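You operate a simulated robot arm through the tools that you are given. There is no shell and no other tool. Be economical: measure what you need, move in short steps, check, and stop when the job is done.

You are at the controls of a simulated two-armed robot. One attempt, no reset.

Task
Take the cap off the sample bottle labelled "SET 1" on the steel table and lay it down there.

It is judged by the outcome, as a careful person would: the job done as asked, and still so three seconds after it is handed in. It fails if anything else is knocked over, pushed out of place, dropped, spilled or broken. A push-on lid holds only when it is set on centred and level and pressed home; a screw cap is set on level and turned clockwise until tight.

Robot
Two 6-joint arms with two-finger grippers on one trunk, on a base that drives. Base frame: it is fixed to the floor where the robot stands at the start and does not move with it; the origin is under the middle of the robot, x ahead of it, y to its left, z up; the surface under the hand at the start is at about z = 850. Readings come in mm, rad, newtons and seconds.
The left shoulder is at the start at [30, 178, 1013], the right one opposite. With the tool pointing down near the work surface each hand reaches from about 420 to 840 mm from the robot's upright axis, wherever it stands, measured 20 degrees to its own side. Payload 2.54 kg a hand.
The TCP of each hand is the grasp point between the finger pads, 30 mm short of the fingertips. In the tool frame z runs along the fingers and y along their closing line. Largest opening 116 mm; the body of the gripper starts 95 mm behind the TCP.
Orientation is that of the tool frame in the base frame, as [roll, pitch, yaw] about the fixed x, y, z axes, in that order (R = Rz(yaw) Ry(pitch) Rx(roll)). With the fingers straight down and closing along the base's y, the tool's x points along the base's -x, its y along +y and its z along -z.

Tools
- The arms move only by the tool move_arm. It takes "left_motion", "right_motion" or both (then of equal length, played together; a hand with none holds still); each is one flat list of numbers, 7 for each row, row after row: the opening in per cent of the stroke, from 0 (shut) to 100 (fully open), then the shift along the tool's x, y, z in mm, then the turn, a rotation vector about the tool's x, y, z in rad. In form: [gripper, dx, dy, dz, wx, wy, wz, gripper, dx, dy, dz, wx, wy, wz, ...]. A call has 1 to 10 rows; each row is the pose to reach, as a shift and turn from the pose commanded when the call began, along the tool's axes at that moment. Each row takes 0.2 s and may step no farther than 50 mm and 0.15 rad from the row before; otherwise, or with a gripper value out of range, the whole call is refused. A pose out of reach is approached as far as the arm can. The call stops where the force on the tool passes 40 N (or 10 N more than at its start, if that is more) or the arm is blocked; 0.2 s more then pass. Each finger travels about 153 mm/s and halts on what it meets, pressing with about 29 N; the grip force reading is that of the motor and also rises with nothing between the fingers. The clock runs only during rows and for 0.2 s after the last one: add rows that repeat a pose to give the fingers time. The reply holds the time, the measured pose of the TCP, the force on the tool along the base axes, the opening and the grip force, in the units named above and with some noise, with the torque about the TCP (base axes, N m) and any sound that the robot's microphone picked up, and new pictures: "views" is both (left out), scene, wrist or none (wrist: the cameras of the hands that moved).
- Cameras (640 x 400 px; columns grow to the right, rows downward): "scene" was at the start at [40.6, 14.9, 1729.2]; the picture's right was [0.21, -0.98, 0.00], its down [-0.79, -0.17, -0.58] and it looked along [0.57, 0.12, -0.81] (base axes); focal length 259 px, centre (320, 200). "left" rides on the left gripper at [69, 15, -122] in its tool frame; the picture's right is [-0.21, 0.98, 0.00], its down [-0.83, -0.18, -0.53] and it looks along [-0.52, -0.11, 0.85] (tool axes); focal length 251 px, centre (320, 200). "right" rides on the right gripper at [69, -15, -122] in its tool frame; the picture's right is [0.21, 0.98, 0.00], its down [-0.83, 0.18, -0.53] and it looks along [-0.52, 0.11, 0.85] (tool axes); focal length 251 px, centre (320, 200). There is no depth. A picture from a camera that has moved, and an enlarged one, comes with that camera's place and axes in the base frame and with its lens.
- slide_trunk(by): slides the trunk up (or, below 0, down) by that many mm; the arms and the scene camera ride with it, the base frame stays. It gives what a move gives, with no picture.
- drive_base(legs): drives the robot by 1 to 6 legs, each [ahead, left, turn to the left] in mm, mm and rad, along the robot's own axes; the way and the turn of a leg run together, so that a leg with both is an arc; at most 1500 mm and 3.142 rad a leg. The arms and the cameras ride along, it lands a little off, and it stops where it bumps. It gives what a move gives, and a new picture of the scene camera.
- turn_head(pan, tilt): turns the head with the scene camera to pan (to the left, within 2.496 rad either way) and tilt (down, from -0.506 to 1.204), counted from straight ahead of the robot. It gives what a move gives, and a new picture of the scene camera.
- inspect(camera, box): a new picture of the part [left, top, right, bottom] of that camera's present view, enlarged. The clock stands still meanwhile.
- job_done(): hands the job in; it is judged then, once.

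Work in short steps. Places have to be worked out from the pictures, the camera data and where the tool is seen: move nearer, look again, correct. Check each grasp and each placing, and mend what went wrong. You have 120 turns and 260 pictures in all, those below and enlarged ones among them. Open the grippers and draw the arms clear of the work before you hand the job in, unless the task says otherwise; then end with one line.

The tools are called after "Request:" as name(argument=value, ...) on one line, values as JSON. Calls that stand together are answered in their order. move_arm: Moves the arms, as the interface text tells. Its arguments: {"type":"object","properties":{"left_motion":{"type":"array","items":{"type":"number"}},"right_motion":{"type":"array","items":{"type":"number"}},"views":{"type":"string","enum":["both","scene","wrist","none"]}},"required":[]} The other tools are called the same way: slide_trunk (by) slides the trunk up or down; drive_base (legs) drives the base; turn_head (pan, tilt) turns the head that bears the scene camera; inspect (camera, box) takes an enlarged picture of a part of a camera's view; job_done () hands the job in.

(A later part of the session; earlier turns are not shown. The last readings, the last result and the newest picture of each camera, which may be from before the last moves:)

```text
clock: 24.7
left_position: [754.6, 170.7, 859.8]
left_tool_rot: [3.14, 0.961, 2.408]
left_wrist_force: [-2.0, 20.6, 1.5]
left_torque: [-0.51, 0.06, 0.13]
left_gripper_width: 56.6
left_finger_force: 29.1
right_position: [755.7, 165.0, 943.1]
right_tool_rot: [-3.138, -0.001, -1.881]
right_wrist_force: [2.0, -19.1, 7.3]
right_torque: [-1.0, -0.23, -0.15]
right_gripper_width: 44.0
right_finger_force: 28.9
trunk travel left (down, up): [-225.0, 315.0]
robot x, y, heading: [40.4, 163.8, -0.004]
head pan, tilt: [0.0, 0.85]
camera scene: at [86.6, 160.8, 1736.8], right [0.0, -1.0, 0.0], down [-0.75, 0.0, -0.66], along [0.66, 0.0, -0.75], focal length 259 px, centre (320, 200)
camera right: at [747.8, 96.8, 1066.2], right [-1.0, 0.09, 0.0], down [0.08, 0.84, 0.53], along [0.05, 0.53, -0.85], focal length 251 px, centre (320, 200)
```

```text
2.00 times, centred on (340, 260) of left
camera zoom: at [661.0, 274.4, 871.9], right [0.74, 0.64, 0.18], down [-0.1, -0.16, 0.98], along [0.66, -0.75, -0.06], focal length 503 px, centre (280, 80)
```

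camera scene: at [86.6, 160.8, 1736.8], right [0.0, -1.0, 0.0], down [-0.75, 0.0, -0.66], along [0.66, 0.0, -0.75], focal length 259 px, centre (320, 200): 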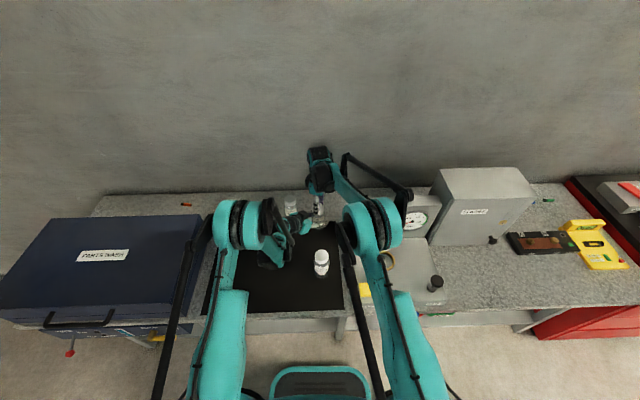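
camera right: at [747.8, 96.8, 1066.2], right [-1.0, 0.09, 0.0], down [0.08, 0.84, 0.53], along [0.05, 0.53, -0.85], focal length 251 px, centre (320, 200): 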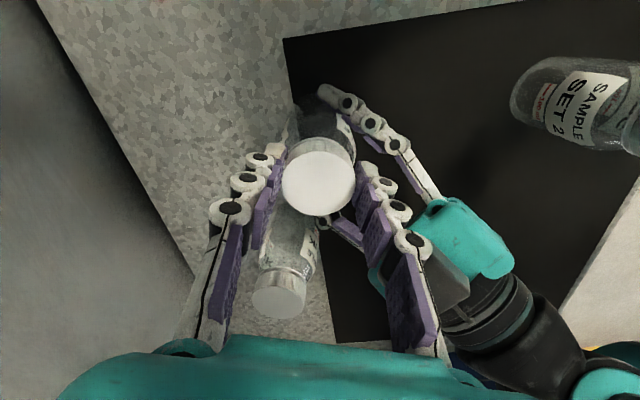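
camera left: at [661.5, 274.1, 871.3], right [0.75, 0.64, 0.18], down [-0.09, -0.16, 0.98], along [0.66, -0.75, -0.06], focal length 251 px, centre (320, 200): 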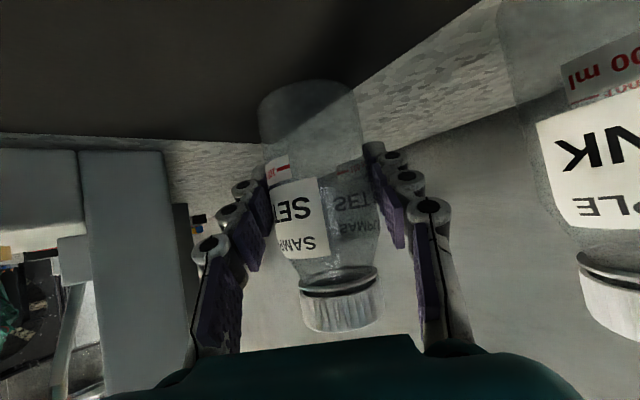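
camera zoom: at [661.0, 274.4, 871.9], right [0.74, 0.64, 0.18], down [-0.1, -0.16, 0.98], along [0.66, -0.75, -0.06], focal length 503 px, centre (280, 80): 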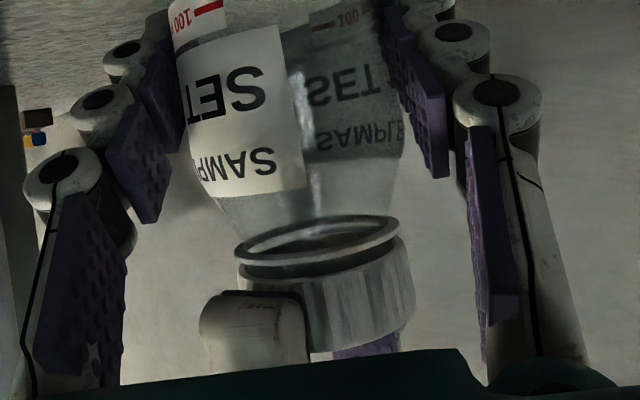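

The body kept its orientation but a 20 N side load has built up, probably from grip eccentricity. I'll open the right hand to release it and see whether the cap has turned and risen.

Request:
move_arm(right_motion=[40, 0, 0, 0, 0, 0, 0, 55, 0, 0, 0, 0, 0, 0, 65, 0, 0, 0, 0, 0, 0], views="wrist")

Request:
inspect(camera="left", box=[220, 160, 460, 360])

```text
clock: 25.5
left_position: [753.9, 169.0, 858.5]
left_tool_rot: [-3.141, 0.959, 2.406]
left_wrist_force: [-1.4, -4.9, 6.7]
left_torque: [-0.22, 0.14, 0.08]
left_gripper_width: 56.2
left_finger_force: 28.7
right_position: [755.9, 165.3, 943.6]
right_tool_rot: [-3.142, 0.0, -1.881]
right_wrist_force: [0.0, -0.4, 0.1]
right_torque: [0.02, 0.01, -0.02]
right_gripper_width: 75.7
right_finger_force: 0.1
trunk travel left (down, up): [-225.0, 315.0]
robot x, y, heading: [41.0, 162.8, 0.003]
head pan, tilt: [0.0, 0.85]
camera right: at [747.5, 96.8, 1065.8], right [-1.0, 0.1, 0.0], down [0.08, 0.84, 0.53], along [0.05, 0.53, -0.85], focal length 251 px, centre (320, 200)
```

right: 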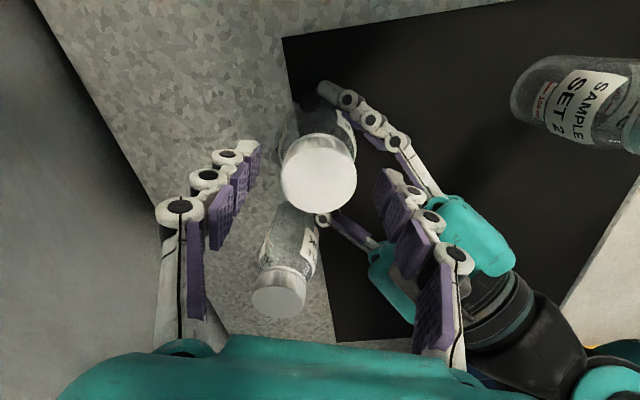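

```text
2.00 times, centred on (340, 260) of left
camera zoom: at [660.9, 272.8, 871.9], right [0.75, 0.64, 0.18], down [-0.09, -0.16, 0.98], along [0.66, -0.75, -0.06], focal length 503 px, centre (280, 80)
```

zoom: 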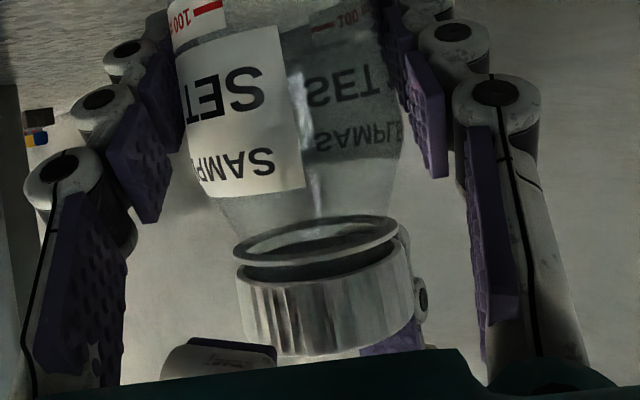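

The gap between cap and neck ring has grown, so the cap is unscrewing. I'll swing the open right hand back 1.4 rad and recentre by about 2 mm, then regrip.

Request:
move_arm(right_motion=[65, 1.7, 0.9, 0, 0, 0, 0.14, 65, 1.7, 0.9, 0, 0, 0, 0.28, 65, 1.7, 0.9, 0, 0, 0, 0.42, 65, 1.7, 0.9, 0, 0, 0, 0.56, 65, 1.7, 0.9, 0, 0, 0, 0.7, 65, 1.7, 0.9, 0, 0, 0, 0.84, 65, 1.7, 0.9, 0, 0, 0, 0.98, 65, 1.7, 0.9, 0, 0, 0, 1.12, 65, 1.7, 0.9, 0, 0, 0, 1.26, 65, 1.7, 0.9, 0, 0, 0, 1.4], views="none")

Request:
inspect(camera="right", box=[220, 90, 420, 290])

Request:
inspect(camera="left", box=[220, 60, 460, 360])

```text
clock: 27.7
left_position: [754.2, 171.6, 859.2]
left_tool_rot: [3.14, 0.958, 2.408]
left_wrist_force: [-1.3, -0.6, 7.6]
left_torque: [0.03, 0.09, 0.02]
left_gripper_width: 56.3
left_finger_force: 29.3
right_position: [754.5, 164.6, 943.9]
right_tool_rot: [3.141, 0.001, 2.999]
right_wrist_force: [0.0, -0.2, -0.1]
right_torque: [0.0, 0.01, -0.02]
right_gripper_width: 75.5
right_finger_force: 0.0
trunk travel left (down, up): [-225.0, 315.0]
robot x, y, heading: [36.8, 161.8, -0.004]
head pan, tilt: [0.0, 0.85]
```

```text
2.00 times, centred on (320, 190) of right
camera zoom: at [682.6, 161.1, 1065.8], right [-0.07, 1.0, 0.0], down [0.84, 0.06, 0.53], along [0.53, 0.04, -0.85], focal length 503 px, centre (320, 220)
```

zoom: 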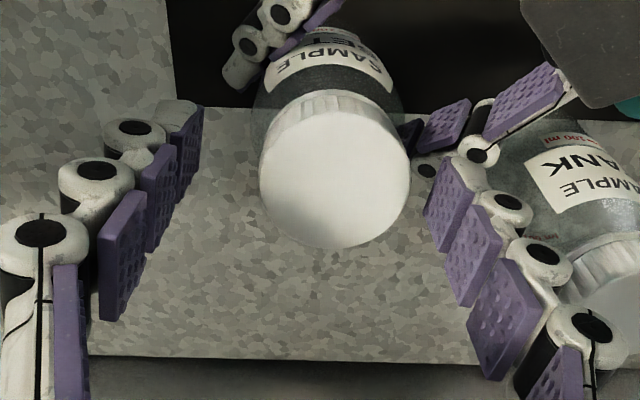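

```text
1.33 times, centred on (340, 210) of left
camera zoom: at [661.0, 274.3, 871.8], right [0.75, 0.64, 0.18], down [-0.1, -0.16, 0.98], along [0.66, -0.75, -0.06], focal length 335 px, centre (293, 187)
```

zoom: 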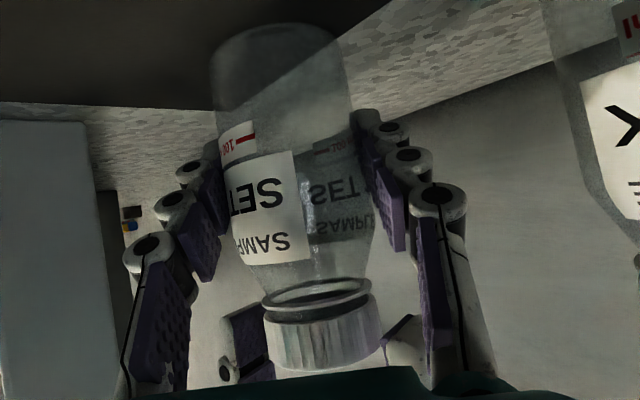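

The cap now sits near (751, 169), relaxed slightly from before. I'll recentre on it and grip, then check.

Request:
move_arm(right_motion=[65, 3.5, 4.5, 0, 0, 0, 0, 50, 3.5, 4.5, 0, 0, 0, 0, 40, 3.5, 4.5, 0, 0, 0, 0, 25, 3.5, 4.5, 0, 0, 0, 0, 25, 3.5, 4.5, 0, 0, 0, 0], views="none")

Request:
inspect(camera="right", box=[220, 90, 420, 290])

Request:
inspect(camera="scene", box=[270, 170, 370, 250])

```text
clock: 28.9
left_position: [754.3, 170.2, 857.8]
left_tool_rot: [3.141, 0.96, 2.407]
left_wrist_force: [0.4, 0.6, 7.1]
left_torque: [0.11, 0.11, -0.01]
left_gripper_width: 56.1
left_finger_force: 29.2
right_position: [751.7, 169.5, 945.6]
right_tool_rot: [3.14, 0.0, 3.0]
right_wrist_force: [0.4, -1.1, 0.4]
right_torque: [0.01, -0.03, 0.02]
right_gripper_width: 44.4
right_finger_force: 29.3
trunk travel left (down, up): [-225.0, 315.0]
robot x, y, heading: [43.5, 161.4, -0.003]
head pan, tilt: [0.0, 0.85]
```

```text
2.00 times, centred on (320, 190) of right
camera zoom: at [680.0, 166.1, 1065.8], right [-0.08, 1.0, 0.0], down [0.84, 0.06, 0.53], along [0.53, 0.04, -0.85], focal length 503 px, centre (320, 220)
```

zoom: 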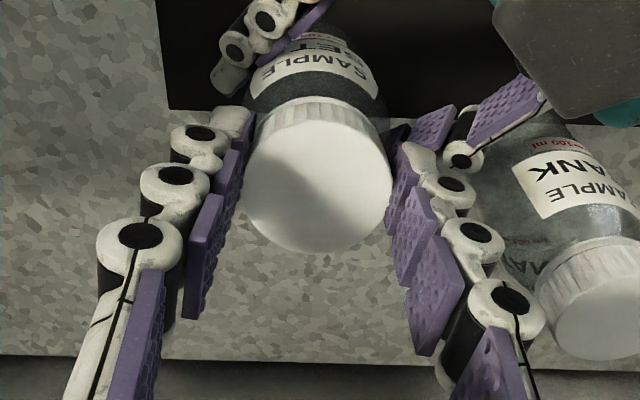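

```text
5.00 times, centred on (320, 210) of scene
camera zoom: at [86.8, 160.9, 1736.8], right [0.0, -1.0, 0.0], down [-0.75, 0.0, -0.66], along [0.66, 0.0, -0.75], focal length 1297 px, centre (320, 150)
```

zoom: 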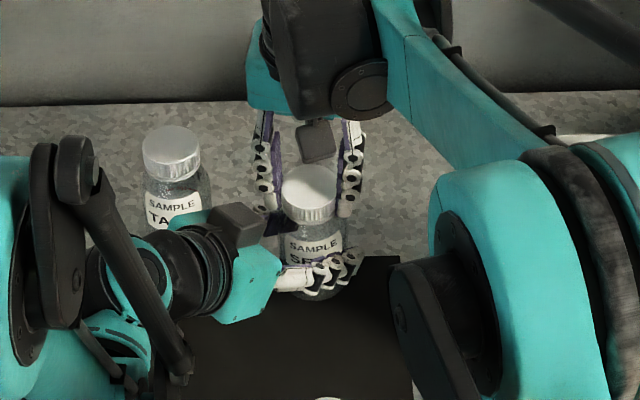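

Gripped without side load. I'll unscrew another 1.4 rad counter-clockwise.

Request:
move_arm(right_motion=[25, 0, 0, 0, 0, 0, -0.14, 25, 0, 0, -0.1, 0, 0, -0.28, 25, 0, 0, -0.2, 0, 0, -0.42, 25, 0, 0, -0.3, 0, 0, -0.56, 25, 0, 0, -0.4, 0, 0, -0.7, 25, 0, 0, -0.5, 0, 0, -0.84, 25, 0, 0, -0.6, 0, 0, -0.98, 25, 0, 0, -0.7, 0, 0, -1.12, 25, 0, 0, -0.7, 0, 0, -1.26, 25, 0, 0, -0.8, 0, 0, -1.4], views="none")

Request:
inspect(camera="left", box=[220, 160, 460, 360])

Request:
inspect(camera="right", box=[200, 50, 440, 330])

```text
clock: 31.1
left_position: [755.0, 170.7, 859.1]
left_tool_rot: [3.14, 0.96, 2.407]
left_wrist_force: [-2.4, 20.8, 6.1]
left_torque: [-0.27, -0.08, 0.04]
left_gripper_width: 56.4
left_finger_force: 29.1
right_position: [750.7, 169.2, 944.3]
right_tool_rot: [-3.139, -0.002, -1.879]
right_wrist_force: [4.1, -19.1, 4.8]
right_torque: [-1.14, -0.27, -0.1]
right_gripper_width: 44.0
right_finger_force: 29.1
trunk travel left (down, up): [-225.0, 315.0]
robot x, y, heading: [38.7, 162.9, -0.001]
head pan, tilt: [0.0, 0.85]
```

```text
2.00 times, centred on (340, 260) of left
camera zoom: at [661.0, 274.7, 871.8], right [0.74, 0.64, 0.18], down [-0.1, -0.16, 0.98], along [0.66, -0.75, -0.06], focal length 503 px, centre (280, 80)
```

zoom: 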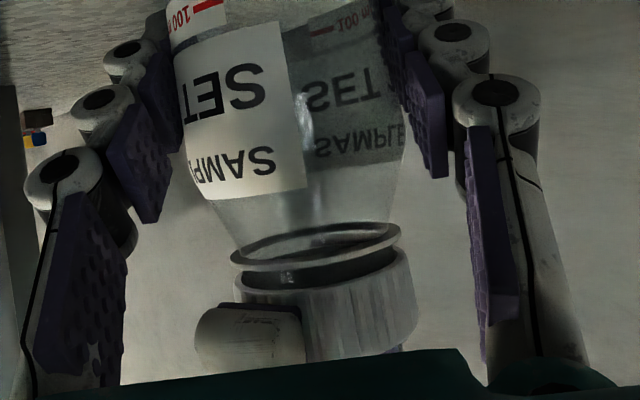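

```text
1.43 times, centred on (320, 190) of right
camera zoom: at [744.0, 100.6, 1067.2], right [-1.0, 0.09, 0.0], down [0.08, 0.84, 0.53], along [0.05, 0.53, -0.85], focal length 359 px, centre (320, 214)
```

zoom: 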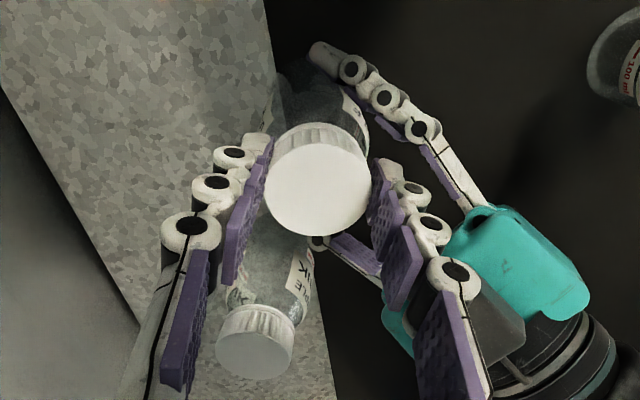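

The cap–ring gap keeps growing. The lateral offsets seen from the two yaws put the true cap axis near (756, 169.5), so I was about 5 mm off in x, which explains the side load. I'll release and measure from here.

Request:
move_arm(right_motion=[45, 0, 0, 0, 0, 0, 0, 55, 0, 0, 0, 0, 0, 0, 65, 0, 0, 0, 0, 0, 0, 65, 0, 0, 0, 0, 0, 0], views="none")

Request:
inspect(camera="right", box=[220, 90, 420, 290])

Request:
inspect(camera="left", box=[220, 160, 460, 360])

```text
clock: 32.1
left_position: [753.3, 169.3, 858.1]
left_tool_rot: [-3.141, 0.959, 2.407]
left_wrist_force: [-1.5, -5.4, 7.6]
left_torque: [-0.18, 0.16, 0.1]
left_gripper_width: 56.1
left_finger_force: 28.9
right_position: [751.1, 168.5, 944.0]
right_tool_rot: [3.14, 0.0, -1.884]
right_wrist_force: [0.3, 0.4, -0.3]
right_torque: [-0.02, 0.04, 0.0]
right_gripper_width: 75.2
right_finger_force: 0.1
trunk travel left (down, up): [-225.0, 315.0]
robot x, y, heading: [37.8, 162.3, -0.003]
head pan, tilt: [0.0, 0.85]
```

```text
2.00 times, centred on (320, 190) of right
camera zoom: at [743.6, 100.1, 1066.8], right [-1.0, 0.1, 0.0], down [0.08, 0.84, 0.53], along [0.05, 0.53, -0.85], focal length 503 px, centre (320, 220)
```

zoom: 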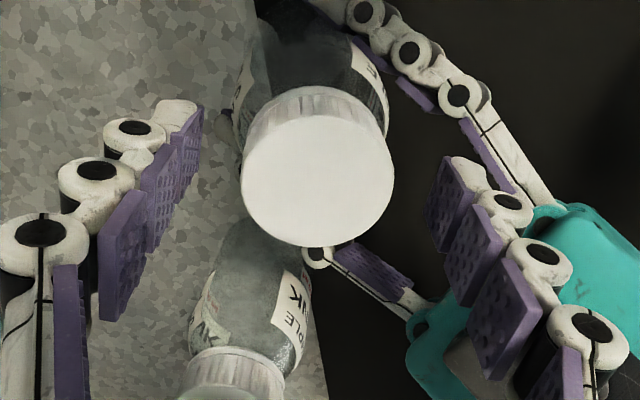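

```text
2.00 times, centred on (340, 260) of left
camera zoom: at [660.8, 273.2, 871.8], right [0.75, 0.64, 0.18], down [-0.09, -0.16, 0.98], along [0.66, -0.75, -0.06], focal length 503 px, centre (280, 80)
```

zoom: 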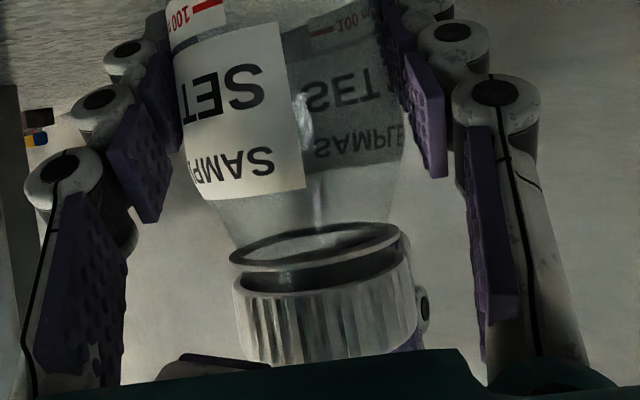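

By my calibrated reading (aligned row is about 165), the cap is now centred on the hand axis in both directions. I'll just swing back 1.4 rad with about 1 mm of y correction and verify.

Request:
move_arm(right_motion=[65, -0.8, 0.2, 0, 0, 0, 0.14, 65, -0.8, 0.2, 0, 0, 0, 0.28, 65, -0.8, 0.2, 0, 0, 0, 0.42, 65, -0.8, 0.2, 0, 0, 0, 0.56, 65, -0.8, 0.2, 0, 0, 0, 0.7, 65, -0.8, 0.2, 0, 0, 0, 0.84, 65, -0.8, 0.2, 0, 0, 0, 0.98, 65, -0.8, 0.2, 0, 0, 0, 1.12, 65, -0.8, 0.2, 0, 0, 0, 1.26, 65, -0.8, 0.2, 0, 0, 0, 1.4], views="none")

Request:
inspect(camera="right", box=[220, 90, 420, 290])

Request:
inspect(camera="scene", box=[270, 170, 370, 250])

```text
clock: 34.3
left_position: [753.6, 170.3, 858.4]
left_tool_rot: [3.14, 0.96, 2.408]
left_wrist_force: [0.5, 1.0, 6.2]
left_torque: [0.06, 0.05, 0.02]
left_gripper_width: 56.0
left_finger_force: 28.6
right_position: [753.0, 170.7, 944.0]
right_tool_rot: [-3.141, -0.002, 2.999]
right_wrist_force: [0.3, 1.0, -0.1]
right_torque: [-0.02, -0.01, 0.03]
right_gripper_width: 75.5
right_finger_force: 0.2
trunk travel left (down, up): [-225.0, 315.0]
robot x, y, heading: [41.7, 159.8, 0.007]
head pan, tilt: [0.0, 0.85]
```

```text
2.00 times, centred on (320, 190) of right
camera zoom: at [679.9, 166.8, 1066.6], right [-0.07, 1.0, 0.0], down [0.84, 0.06, 0.53], along [0.53, 0.04, -0.85], focal length 503 px, centre (320, 220)
```

zoom: 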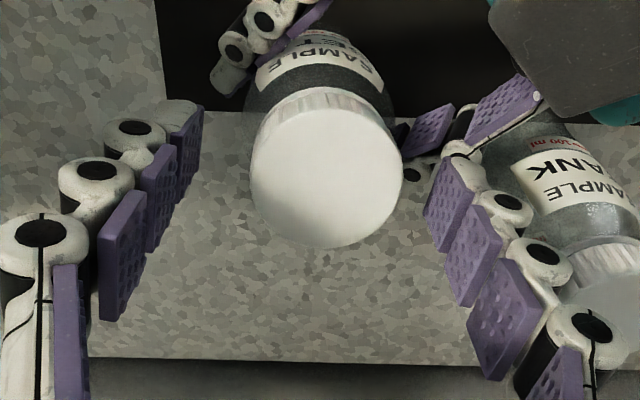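

```text
5.00 times, centred on (320, 210) of scene
camera zoom: at [86.8, 160.9, 1736.8], right [0.0, -1.0, 0.0], down [-0.75, 0.0, -0.66], along [0.66, 0.0, -0.75], focal length 1297 px, centre (320, 150)
```

zoom: 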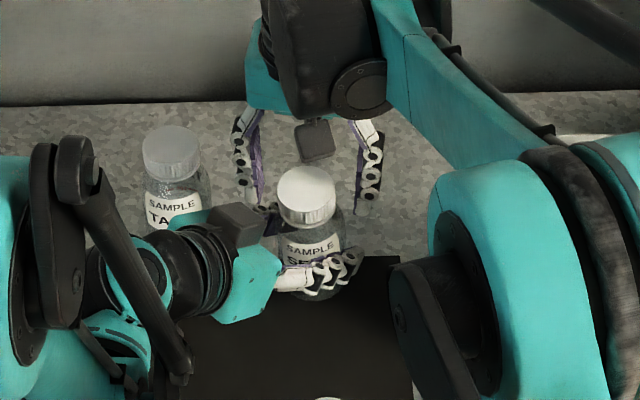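

Centred within 2 mm, but the scene view shows the bottle leaning about 4° toward +y after the side loads. I'll briefly open the left hand so the bottle stands upright again, then look.

Request:
move_arm(left_motion=[52, 0, 0, 0, 0, 0, 0, 56, 0, 0, 0, 0, 0, 0, 60, 0, 0, 0, 0, 0, 0, 60, 0, 0, 0, 0, 0, 0], views="none")

Request:
inspect(camera="right", box=[220, 90, 420, 290])

Request:
inspect(camera="scene", box=[270, 170, 370, 250])

Request:
inspect(camera="left", box=[180, 60, 480, 360])

```text
clock: 35.3
left_position: [754.7, 170.4, 857.7]
left_tool_rot: [-3.141, 0.96, 2.408]
left_wrist_force: [-0.8, 0.6, -0.5]
left_torque: [-0.01, 0.02, -0.03]
left_gripper_width: 69.7
left_finger_force: 0.0
right_position: [751.7, 170.6, 943.9]
right_tool_rot: [-3.141, -0.001, 2.999]
right_wrist_force: [-0.3, -0.5, -0.7]
right_torque: [-0.04, -0.02, -0.01]
right_gripper_width: 75.5
right_finger_force: 0.0
trunk travel left (down, up): [-225.0, 315.0]
robot x, y, heading: [38.5, 158.9, 0.003]
head pan, tilt: [0.0, 0.85]
```

```text
2.00 times, centred on (320, 190) of right
camera zoom: at [680.4, 166.5, 1066.2], right [-0.08, 1.0, 0.0], down [0.84, 0.06, 0.53], along [0.53, 0.04, -0.85], focal length 503 px, centre (320, 220)
```

zoom: 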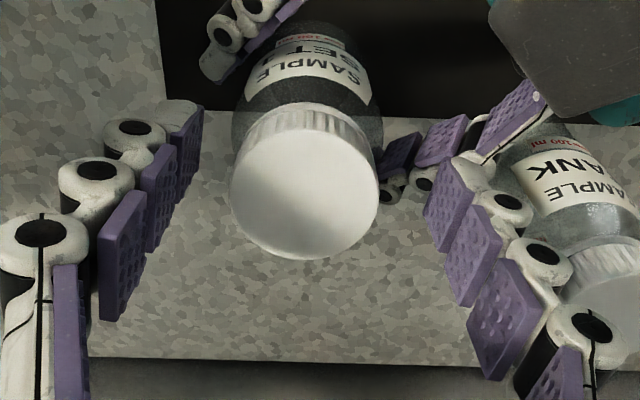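

```text
5.00 times, centred on (320, 210) of scene
camera zoom: at [87.7, 160.8, 1736.7], right [0.0, -1.0, 0.0], down [-0.75, 0.0, -0.66], along [0.66, 0.0, -0.75], focal length 1297 px, centre (320, 150)
```

zoom: 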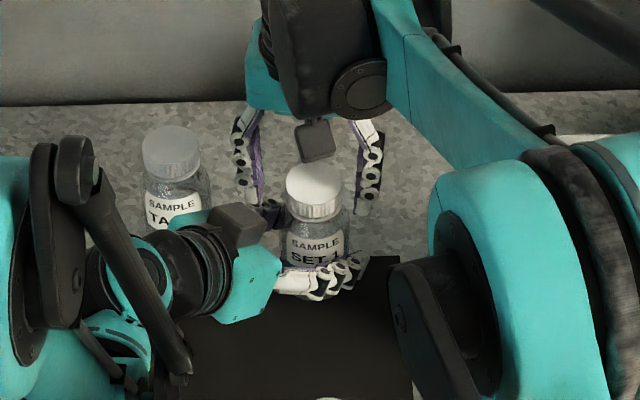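

```text
1.33 times, centred on (330, 210) of left
camera zoom: at [661.5, 274.1, 871.3], right [0.75, 0.64, 0.18], down [-0.09, -0.16, 0.98], along [0.66, -0.75, -0.06], focal length 335 px, centre (307, 187)
```

zoom: 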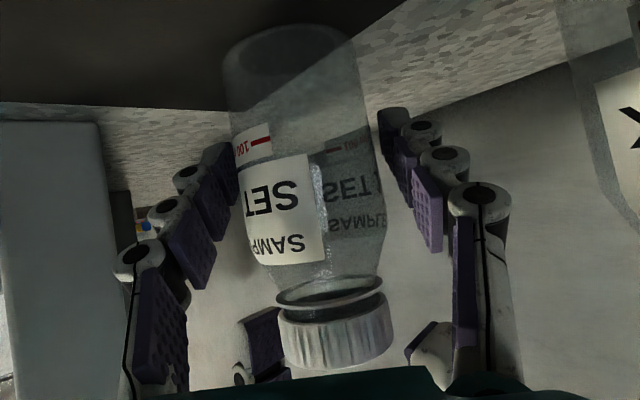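

Upright again, with the cap at about (758.5, 165.8). I'll regrip the body with the left hand and recentre the open right hand on the cap.

Request:
move_arm(left_motion=[54, 0, 0, 0, 0, 0, 0, 49, 0, 0, 0, 0, 0, 0, 44, 0, 0, 0, 0, 0, 0, 35, 0, 0, 0, 0, 0, 0, 35, 0, 0, 0, 0, 0, 0], right_motion=[65, 0, 0, 0, 0, 0, 0, 65, -2, -0.8, 0, 0, 0, 0, 65, -4, -1.6, 0, 0, 0, 0, 65, -7, -2.4, 0, 0, 0, 0, 65, -7, -2.4, 0, 0, 0, 0], views="none")

Request:
inspect(camera="right", box=[220, 90, 420, 290])

Request:
inspect(camera="scene", box=[270, 170, 370, 250])

```text
clock: 36.5
left_position: [754.1, 170.1, 858.9]
left_tool_rot: [3.14, 0.96, 2.406]
left_wrist_force: [-0.8, 0.0, 0.7]
left_torque: [0.02, 0.04, -0.01]
left_gripper_width: 56.6
left_finger_force: 29.0
right_position: [758.6, 166.8, 944.5]
right_tool_rot: [-3.141, 0.001, 3.001]
right_wrist_force: [0.0, 0.5, 0.7]
right_torque: [0.01, -0.04, 0.03]
right_gripper_width: 75.3
right_finger_force: 0.0
trunk travel left (down, up): [-225.0, 315.0]
robot x, y, heading: [39.0, 159.6, 0.002]
head pan, tilt: [0.0, 0.85]
```

```text
2.00 times, centred on (320, 190) of right
camera zoom: at [687.2, 163.3, 1066.5], right [-0.08, 1.0, 0.0], down [0.84, 0.06, 0.53], along [0.53, 0.04, -0.85], focal length 503 px, centre (320, 220)
```

zoom: 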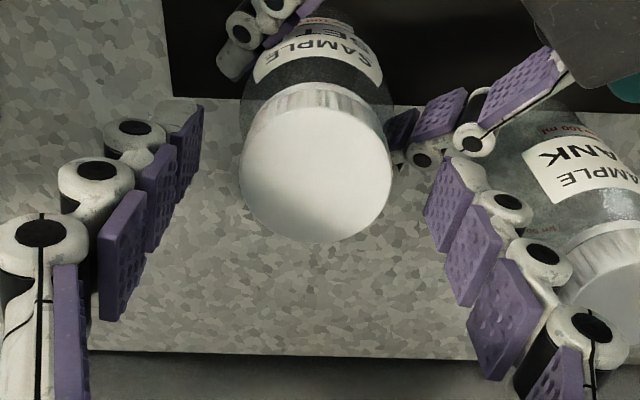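

```text
5.00 times, centred on (320, 210) of scene
camera zoom: at [87.4, 160.8, 1736.7], right [0.0, -1.0, 0.0], down [-0.75, 0.0, -0.66], along [0.66, 0.0, -0.75], focal length 1297 px, centre (320, 150)
```

zoom: 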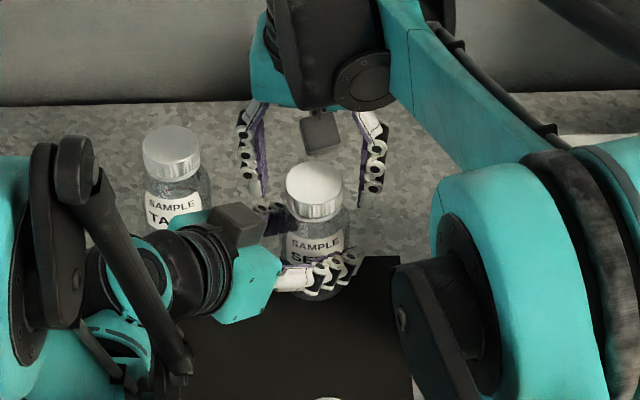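

Centred to about 1 mm with no load. Closing on the cap.

Request:
move_arm(right_motion=[50, 0.7, -0.8, 0, 0, 0, 0, 40, 0.7, -0.8, 0, 0, 0, 0, 25, 0.7, -0.8, 0, 0, 0, 0, 25, 0.7, -0.8, 0, 0, 0, 0], views="none")

Request:
move_arm(right_motion=[25, 0, 0, 0, 0, 0, -0.14, 25, 0, 0, -0.1, 0, 0, -0.28, 25, 0, 0, -0.2, 0, 0, -0.42, 25, 0, 0, -0.3, 0, 0, -0.56, 25, 0, 0, -0.4, 0, 0, -0.7, 25, 0, 0, -0.5, 0, 0, -0.84, 25, 0, 0, -0.6, 0, 0, -0.98, 25, 0, 0, -0.7, 0, 0, -1.12, 25, 0, 0, -0.7, 0, 0, -1.26, 25, 0, 0, -0.8, 0, 0, -1.4], views="none")

Request:
inspect(camera="left", box=[220, 160, 460, 360])

```text
clock: 37.5
left_position: [754.9, 170.1, 858.1]
left_tool_rot: [3.141, 0.96, 2.406]
left_wrist_force: [-0.1, 1.7, 0.0]
left_torque: [-0.15, -0.01, 0.02]
left_gripper_width: 56.5
left_finger_force: 29.5
right_position: [758.6, 166.6, 943.3]
right_tool_rot: [3.141, -0.001, 2.999]
right_wrist_force: [-0.8, -1.4, 1.3]
right_torque: [-0.04, -0.01, 0.02]
right_gripper_width: 44.1
right_finger_force: 29.1
trunk travel left (down, up): [-225.0, 315.0]
robot x, y, heading: [42.2, 162.5, -0.0]
head pan, tilt: [0.0, 0.85]
```

```text
clock: 39.7
left_position: [754.8, 170.7, 858.6]
left_tool_rot: [3.139, 0.961, 2.406]
left_wrist_force: [-6.3, 13.5, 5.5]
left_torque: [-0.17, -0.26, 0.03]
left_gripper_width: 56.5
left_finger_force: 29.3
right_position: [758.0, 166.3, 945.7]
right_tool_rot: [3.141, -0.001, -1.879]
right_wrist_force: [6.6, -13.2, 0.8]
right_torque: [-0.82, -0.48, -0.06]
right_gripper_width: 44.1
right_finger_force: 28.6
trunk travel left (down, up): [-225.0, 315.0]
robot x, y, heading: [38.2, 162.4, -0.002]
head pan, tilt: [0.0, 0.85]
```

```text
2.00 times, centred on (340, 260) of left
camera zoom: at [661.2, 274.4, 871.6], right [0.75, 0.64, 0.18], down [-0.09, -0.16, 0.98], along [0.66, -0.75, -0.06], focal length 503 px, centre (280, 80)
```

zoom: 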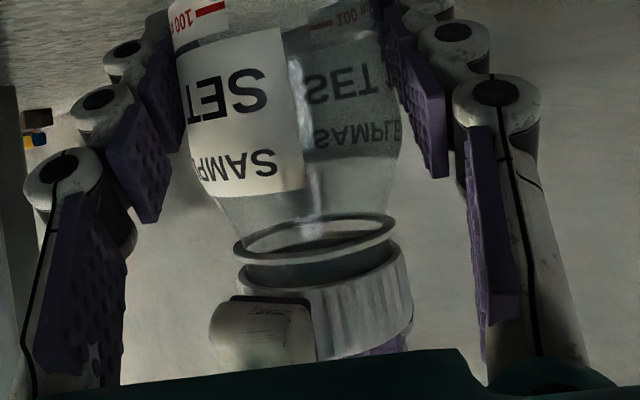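

Load is lower and the gap is still widening (about 4.1 rad in total). Next I'll release, swing back and check centring.

Request:
move_arm(right_motion=[45, 0, 0, 0, 0, 0, 0, 55, 0, 0, 0, 0, 0, 0, 65, 0, 0, 0, 0, 0, 0], views="none")

Request:
move_arm(right_motion=[65, 0, 0, 0, 0, 0, 0.14, 65, 0, 0, 0, 0, 0, 0.28, 65, 0, 0, 0, 0, 0, 0.42, 65, 0, 0, 0, 0, 0, 0.56, 65, 0, 0, 0, 0, 0, 0.7, 65, 0, 0, 0, 0, 0, 0.84, 65, 0, 0, 0, 0, 0, 0.98, 65, 0, 0, 0, 0, 0, 1.12, 65, 0, 0, 0, 0, 0, 1.26, 65, 0, 0, 0, 0, 0, 1.4], views="none")

Request:
inspect(camera="right", box=[220, 90, 420, 290])

Request:
inspect(camera="left", box=[220, 160, 460, 360])

Request:
inspect(camera="scene", box=[270, 170, 370, 250])

```text
clock: 40.5
left_position: [753.9, 168.5, 858.2]
left_tool_rot: [-3.141, 0.96, 2.405]
left_wrist_force: [0.0, -3.8, 5.2]
left_torque: [-0.17, 0.03, 0.05]
left_gripper_width: 56.1
left_finger_force: 28.8
right_position: [757.4, 165.8, 946.1]
right_tool_rot: [3.141, 0.0, -1.882]
right_wrist_force: [-0.5, -0.1, 0.7]
right_torque: [0.0, 0.02, -0.03]
right_gripper_width: 75.5
right_finger_force: 0.0
trunk travel left (down, up): [-225.0, 315.0]
robot x, y, heading: [39.3, 162.3, 0.001]
head pan, tilt: [0.0, 0.85]
```

```text
clock: 42.7
left_position: [753.3, 172.1, 857.4]
left_tool_rot: [3.139, 0.961, 2.407]
left_wrist_force: [0.6, -0.9, 4.1]
left_torque: [0.0, 0.07, 0.0]
left_gripper_width: 56.2
left_finger_force: 29.3
right_position: [758.0, 166.5, 945.4]
right_tool_rot: [3.142, 0.001, 2.999]
right_wrist_force: [-0.5, -0.4, -0.1]
right_torque: [-0.01, -0.01, -0.02]
right_gripper_width: 75.4
right_finger_force: 0.1
trunk travel left (down, up): [-225.0, 315.0]
robot x, y, heading: [39.8, 162.9, 0.0]
head pan, tilt: [0.0, 0.85]
```

```text
2.00 times, centred on (320, 190) of right
camera zoom: at [686.0, 162.9, 1067.5], right [-0.07, 1.0, 0.0], down [0.84, 0.06, 0.53], along [0.53, 0.04, -0.85], focal length 503 px, centre (320, 220)
```

zoom: 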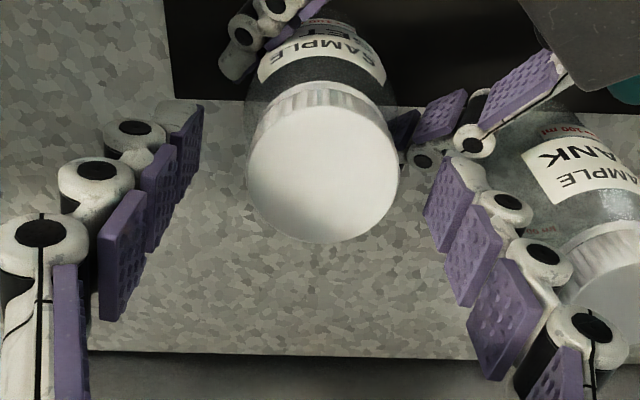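

```text
2.00 times, centred on (340, 260) of left
camera zoom: at [661.2, 274.2, 871.6], right [0.75, 0.64, 0.18], down [-0.09, -0.16, 0.98], along [0.66, -0.75, -0.06], focal length 503 px, centre (280, 80)
```

zoom: 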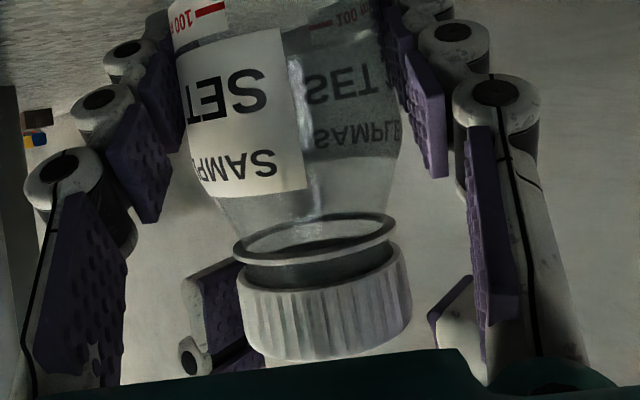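

```text
5.00 times, centred on (320, 210) of scene
camera zoom: at [87.1, 160.7, 1736.8], right [0.0, -1.0, 0.0], down [-0.75, 0.0, -0.66], along [0.66, 0.0, -0.75], focal length 1297 px, centre (320, 150)
```

zoom: 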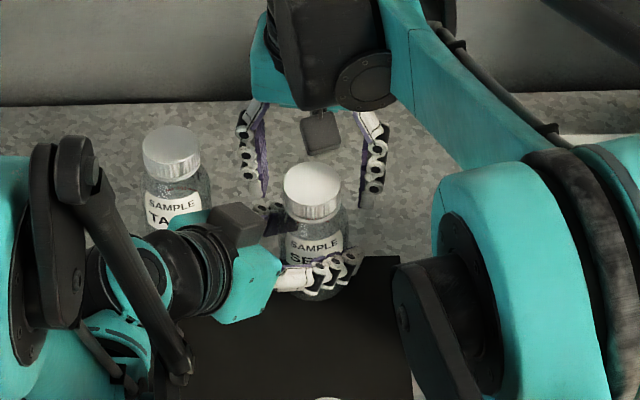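

Well centred and only slight lean; the gap is now clearly visible. Grip with a 2 mm x trim and turn another 1.4 rad.

Request:
move_arm(right_motion=[50, -2, 0.6, 0, 0, 0, 0, 40, -2, 0.6, 0, 0, 0, 0, 25, -2, 0.6, 0, 0, 0, 0, 25, -2, 0.6, 0, 0, 0, 0], views="none")

Request:
move_arm(right_motion=[25, 0, 0, 0, 0, 0, -0.14, 25, 0, 0, -0.1, 0, 0, -0.28, 25, 0, 0, -0.2, 0, 0, -0.42, 25, 0, 0, -0.3, 0, 0, -0.56, 25, 0, 0, -0.4, 0, 0, -0.7, 25, 0, 0, -0.5, 0, 0, -0.84, 25, 0, 0, -0.6, 0, 0, -0.98, 25, 0, 0, -0.7, 0, 0, -1.12, 25, 0, 0, -0.7, 0, 0, -1.26, 25, 0, 0, -0.8, 0, 0, -1.4], views="none")

Request:
inspect(camera="left", box=[220, 160, 460, 360])

```text
clock: 43.7
left_position: [755.5, 171.0, 856.8]
left_tool_rot: [-3.141, 0.961, 2.408]
left_wrist_force: [-0.1, -2.7, 4.2]
left_torque: [0.27, -0.01, -0.06]
left_gripper_width: 56.3
left_finger_force: 28.9
right_position: [759.1, 166.3, 945.8]
right_tool_rot: [3.141, 0.002, 3.003]
right_wrist_force: [0.9, 2.4, 0.1]
right_torque: [0.08, -0.02, 0.0]
right_gripper_width: 44.2
right_finger_force: 28.7
trunk travel left (down, up): [-225.0, 315.0]
robot x, y, heading: [40.7, 162.7, 0.002]
head pan, tilt: [0.0, 0.85]
```

```text
clock: 45.9
left_position: [753.2, 169.3, 858.6]
left_tool_rot: [-3.141, 0.959, 2.407]
left_wrist_force: [1.9, -6.6, 2.6]
left_torque: [0.44, 0.34, 0.07]
left_gripper_width: 56.3
left_finger_force: 29.3
right_position: [758.9, 166.8, 946.6]
right_tool_rot: [-3.141, 0.0, -1.878]
right_wrist_force: [-3.5, 7.2, -0.6]
right_torque: [0.15, 0.07, -0.05]
right_gripper_width: 44.0
right_finger_force: 29.5
trunk travel left (down, up): [-225.0, 315.0]
robot x, y, heading: [39.3, 163.6, -0.002]
head pan, tilt: [0.0, 0.85]
```

```text
2.00 times, centred on (340, 260) of left
camera zoom: at [661.3, 273.9, 871.5], right [0.75, 0.64, 0.18], down [-0.09, -0.16, 0.98], along [0.66, -0.75, -0.06], focal length 503 px, centre (280, 80)
```

zoom: 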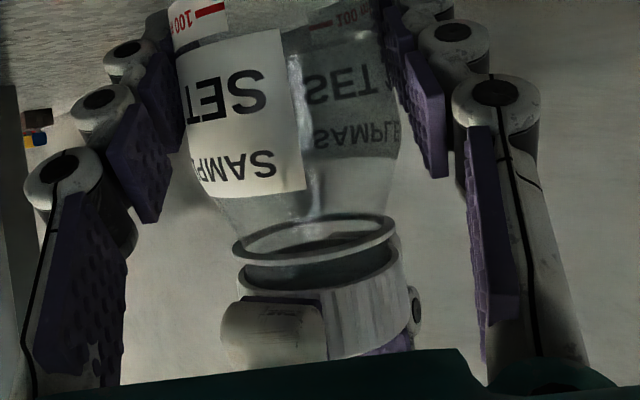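

Loads are small now at about 5.5 rad total. I'll test with a gentle 2 mm lift to see if the thread has let go.

Request:
move_arm(right_motion=[25, 0, 0, -1, 0, 0, 0, 25, 0, 0, -2, 0, 0, 0], views="none")

```text
clock: 46.5
left_position: [755.1, 170.8, 858.1]
left_tool_rot: [3.14, 0.958, 2.405]
left_wrist_force: [3.3, -6.6, 6.4]
left_torque: [0.53, 0.27, 0.02]
left_gripper_width: 56.2
left_finger_force: 29.6
right_position: [759.1, 165.8, 949.1]
right_tool_rot: [-3.141, 0.0, -1.881]
right_wrist_force: [-3.7, 4.9, -6.2]
right_torque: [0.05, -0.01, -0.06]
right_gripper_width: 43.9
right_finger_force: 28.6
trunk travel left (down, up): [-225.0, 315.0]
robot x, y, heading: [43.6, 161.2, -0.004]
head pan, tilt: [0.0, 0.85]
```

It still resists (−6 N), so the thread is still engaged. Release and swing back for another turn.

Request:
move_arm(right_motion=[45, 0, 0, 1, 0, 0, 0, 55, 0, 0, 1, 0, 0, 0, 65, 0, 0, 1, 0, 0, 0], views="none")

Request:
move_arm(right_motion=[65, 0, 0, 0, 0, 0, 0.14, 65, 0, 0, 0, 0, 0, 0.28, 65, 0, 0, 0, 0, 0, 0.42, 65, 0, 0, 0, 0, 0, 0.56, 65, 0, 0, 0, 0, 0, 0.7, 65, 0, 0, 0, 0, 0, 0.84, 65, 0, 0, 0, 0, 0, 0.98, 65, 0, 0, 0, 0, 0, 1.12, 65, 0, 0, 0, 0, 0, 1.26, 65, 0, 0, 0, 0, 0, 1.4], views="none")

Request:
inspect(camera="right", box=[220, 90, 420, 290])

Request:
inspect(camera="left", box=[220, 160, 460, 360])

```text
clock: 47.3
left_position: [755.4, 171.6, 857.0]
left_tool_rot: [3.14, 0.959, 2.408]
left_wrist_force: [-0.2, 0.4, 1.9]
left_torque: [0.08, 0.05, -0.05]
left_gripper_width: 56.2
left_finger_force: 29.3
right_position: [758.7, 165.0, 947.4]
right_tool_rot: [3.141, 0.001, -1.883]
right_wrist_force: [-0.4, -0.1, -0.3]
right_torque: [-0.03, 0.0, -0.01]
right_gripper_width: 75.4
right_finger_force: 0.0
trunk travel left (down, up): [-225.0, 315.0]
robot x, y, heading: [43.5, 163.1, -0.001]
head pan, tilt: [0.0, 0.85]
```

```text
clock: 49.5
left_position: [754.4, 170.2, 858.7]
left_tool_rot: [-3.141, 0.96, 2.406]
left_wrist_force: [0.5, 0.6, 1.6]
left_torque: [0.06, 0.02, -0.03]
left_gripper_width: 55.9
left_finger_force: 29.0
right_position: [760.1, 166.8, 947.4]
right_tool_rot: [3.141, 0.0, 2.999]
right_wrist_force: [0.5, -0.3, -0.3]
right_torque: [0.0, 0.0, 0.0]
right_gripper_width: 75.3
right_finger_force: 0.0
trunk travel left (down, up): [-225.0, 315.0]
robot x, y, heading: [37.7, 155.8, -0.002]
head pan, tilt: [0.0, 0.85]
```

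```text
2.00 times, centred on (320, 190) of right
camera zoom: at [688.3, 163.2, 1069.0], right [-0.07, 1.0, 0.0], down [0.84, 0.06, 0.53], along [0.53, 0.04, -0.85], focal length 503 px, centre (320, 220)
```

zoom: 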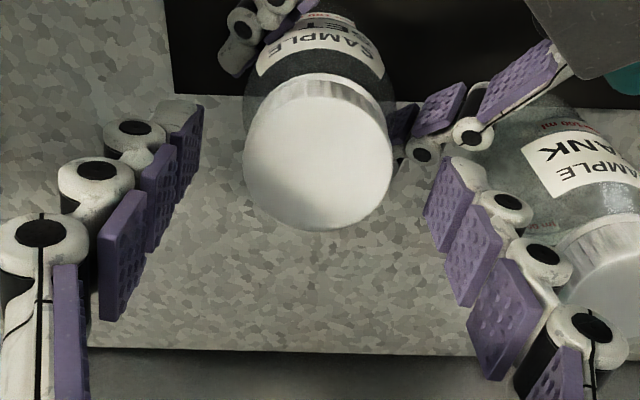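

```text
2.00 times, centred on (340, 260) of left
camera zoom: at [661.4, 274.0, 871.4], right [0.75, 0.64, 0.18], down [-0.09, -0.16, 0.98], along [0.66, -0.75, -0.06], focal length 503 px, centre (280, 80)
```

zoom: 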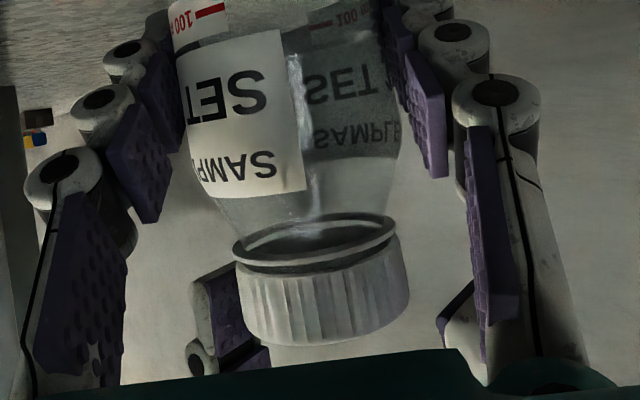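

The gap has closed a little, so the cap seems to have come off its thread end and dropped back loosely. I'll regrip slightly lower, then turn counter-clockwise while lifting gently.

Request:
move_arm(right_motion=[60, 1.5, -0.5, 2, 0, 0, 0, 50, 1.5, -0.5, 2, 0, 0, 0, 40, 1.5, -0.5, 2, 0, 0, 0, 25, 1.5, -0.5, 2, 0, 0, 0, 25, 1.5, -0.5, 2, 0, 0, 0], views="none")

Request:
move_arm(right_motion=[25, 0, 0, 0, 0, 0, -0.14, 25, 0, 0, -0.3, 0, 0, -0.28, 25, 0, 0, -0.6, 0, 0, -0.42, 25, 0, 0, -0.9, 0, 0, -0.56, 25, 0, 0, -1.2, 0, 0, -0.7, 25, 0, 0, -1.5, 0, 0, -0.84, 25, 0, 0, -1.8, 0, 0, -0.98, 25, 0, 0, -2.1, 0, 0, -1.12, 25, 0, 0, -2.4, 0, 0, -1.26, 25, 0, 0, -2.7, 0, 0, -1.4], views="none")

Request:
inspect(camera="left", box=[220, 160, 460, 360])

```text
clock: 50.7
left_position: [754.9, 170.3, 859.0]
left_tool_rot: [3.14, 0.958, 2.406]
left_wrist_force: [-0.6, -1.7, -1.2]
left_torque: [0.01, 0.01, 0.01]
left_gripper_width: 56.3
left_finger_force: 28.9
right_position: [758.2, 165.3, 944.2]
right_tool_rot: [-3.141, -0.003, 3.002]
right_wrist_force: [0.5, 0.4, 2.9]
right_torque: [-0.05, 0.02, -0.01]
right_gripper_width: 44.3
right_finger_force: 28.9
trunk travel left (down, up): [-225.0, 315.0]
robot x, y, heading: [36.1, 161.5, -0.003]
head pan, tilt: [0.0, 0.85]
```

```text
clock: 52.9
left_position: [755.0, 170.6, 856.9]
left_tool_rot: [-3.141, 0.96, 2.406]
left_wrist_force: [-0.2, 0.1, 1.0]
left_torque: [0.03, 0.02, 0.01]
left_gripper_width: 56.2
left_finger_force: 29.2
right_position: [758.3, 166.5, 947.7]
right_tool_rot: [-3.142, 0.001, -1.88]
right_wrist_force: [0.7, 0.7, -1.3]
right_torque: [-0.02, 0.0, -0.02]
right_gripper_width: 44.0
right_finger_force: 29.5
trunk travel left (down, up): [-225.0, 315.0]
robot x, y, heading: [38.9, 161.8, 0.0]
head pan, tilt: [0.0, 0.85]
```

```text
2.00 times, centred on (340, 260) of left
camera zoom: at [661.4, 274.1, 871.4], right [0.75, 0.64, 0.18], down [-0.09, -0.16, 0.98], along [0.66, -0.75, -0.06], focal length 503 px, centre (280, 80)
```

zoom: 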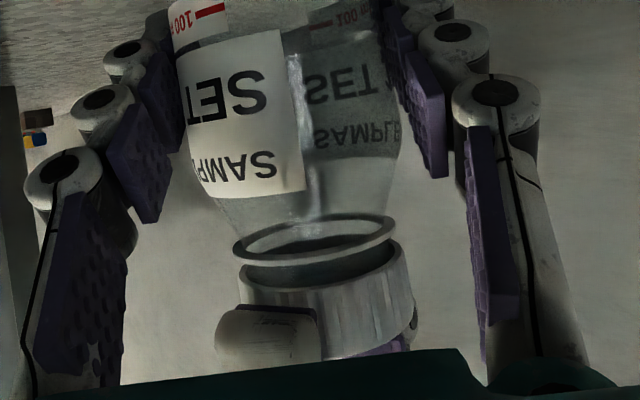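

No loads at all now, so the cap is free. I'll lift it straight up slowly by 12 mm and watch the force.

Request:
move_arm(right_motion=[25, 0, 0, -2, 0, 0, 0, 25, 0, 0, -4, 0, 0, 0, 25, 0, 0, -6, 0, 0, 0, 25, 0, 0, -9, 0, 0, 0, 25, 0, 0, -12, 0, 0, 0], views="none")

Request:
inspect(camera="left", box=[220, 160, 460, 360])

```text
clock: 54.1
left_position: [753.4, 170.8, 858.7]
left_tool_rot: [-3.141, 0.961, 2.408]
left_wrist_force: [0.1, 0.0, 0.8]
left_torque: [0.0, 0.0, -0.01]
left_gripper_width: 56.4
left_finger_force: 28.9
right_position: [759.1, 166.1, 960.2]
right_tool_rot: [3.141, -0.001, -1.883]
right_wrist_force: [0.7, -0.3, -0.9]
right_torque: [-0.02, 0.04, 0.03]
right_gripper_width: 43.9
right_finger_force: 29.6
trunk travel left (down, up): [-225.0, 315.0]
robot x, y, heading: [41.1, 162.2, 0.001]
head pan, tilt: [0.0, 0.85]
```

```text
2.00 times, centred on (340, 260) of left
camera zoom: at [661.4, 274.1, 871.4], right [0.75, 0.64, 0.18], down [-0.09, -0.16, 0.98], along [0.66, -0.75, -0.06], focal length 503 px, centre (280, 80)
```

zoom: 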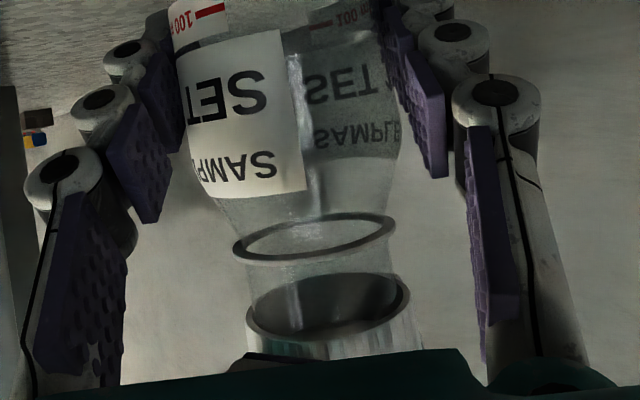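

The cap is clear of the neck. I'll lift it 70 mm more, then look around for a free bare-steel spot to the right and behind the bottle.

Request:
move_arm(right_motion=[25, 0, 0, -20, 0, 0, 0, 25, 0, 0, -45, 0, 0, 0, 25, 0, 0, -70, 0, 0, 0], views="both")

Request:
inspect(camera="scene", box=[270, 160, 450, 280])

```text
clock: 54.9
left_position: [754.3, 170.9, 858.9]
left_tool_rot: [3.141, 0.959, 2.406]
left_wrist_force: [0.0, 0.1, 0.4]
left_torque: [0.01, -0.01, 0.01]
left_gripper_width: 56.3
left_finger_force: 29.0
right_position: [759.4, 165.7, 1030.8]
right_tool_rot: [3.14, 0.0, -1.883]
right_wrist_force: [-1.0, -0.1, 0.0]
right_torque: [0.03, -0.01, 0.0]
right_gripper_width: 44.0
right_finger_force: 29.2
trunk travel left (down, up): [-225.0, 315.0]
robot x, y, heading: [38.2, 163.8, 0.004]
head pan, tilt: [0.0, 0.85]
camera scene: at [87.3, 160.8, 1736.7], right [0.0, -1.0, 0.0], down [-0.75, 0.0, -0.66], along [0.66, 0.0, -0.75], focal length 259 px, centre (320, 200)
camera right: at [750.8, 97.1, 1152.2], right [-1.0, 0.1, 0.0], down [0.08, 0.84, 0.53], along [0.05, 0.53, -0.85], focal length 251 px, centre (320, 200)
```

scene: 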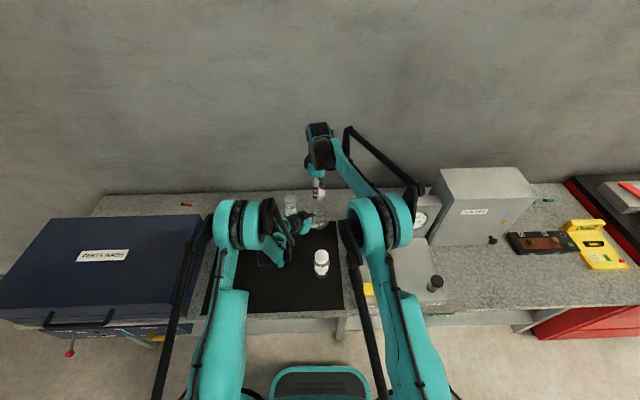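
right: 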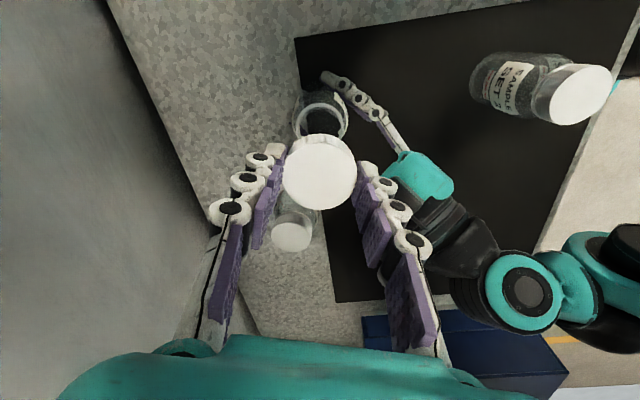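

```text
3.33 times, centred on (360, 220) of scene
camera zoom: at [87.3, 160.8, 1736.7], right [0.0, -1.0, 0.0], down [-0.75, 0.0, -0.66], along [0.66, 0.0, -0.75], focal length 865 px, centre (187, 133)
```

zoom: 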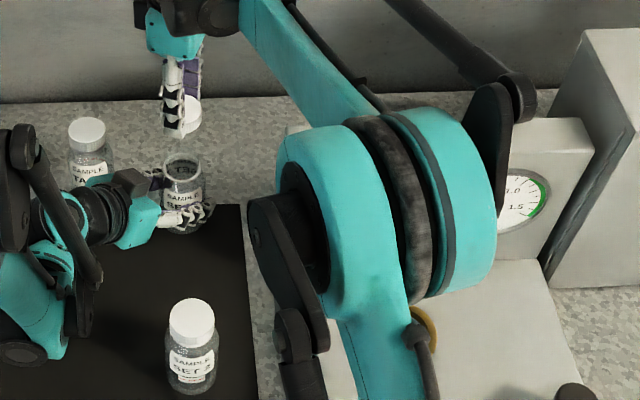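

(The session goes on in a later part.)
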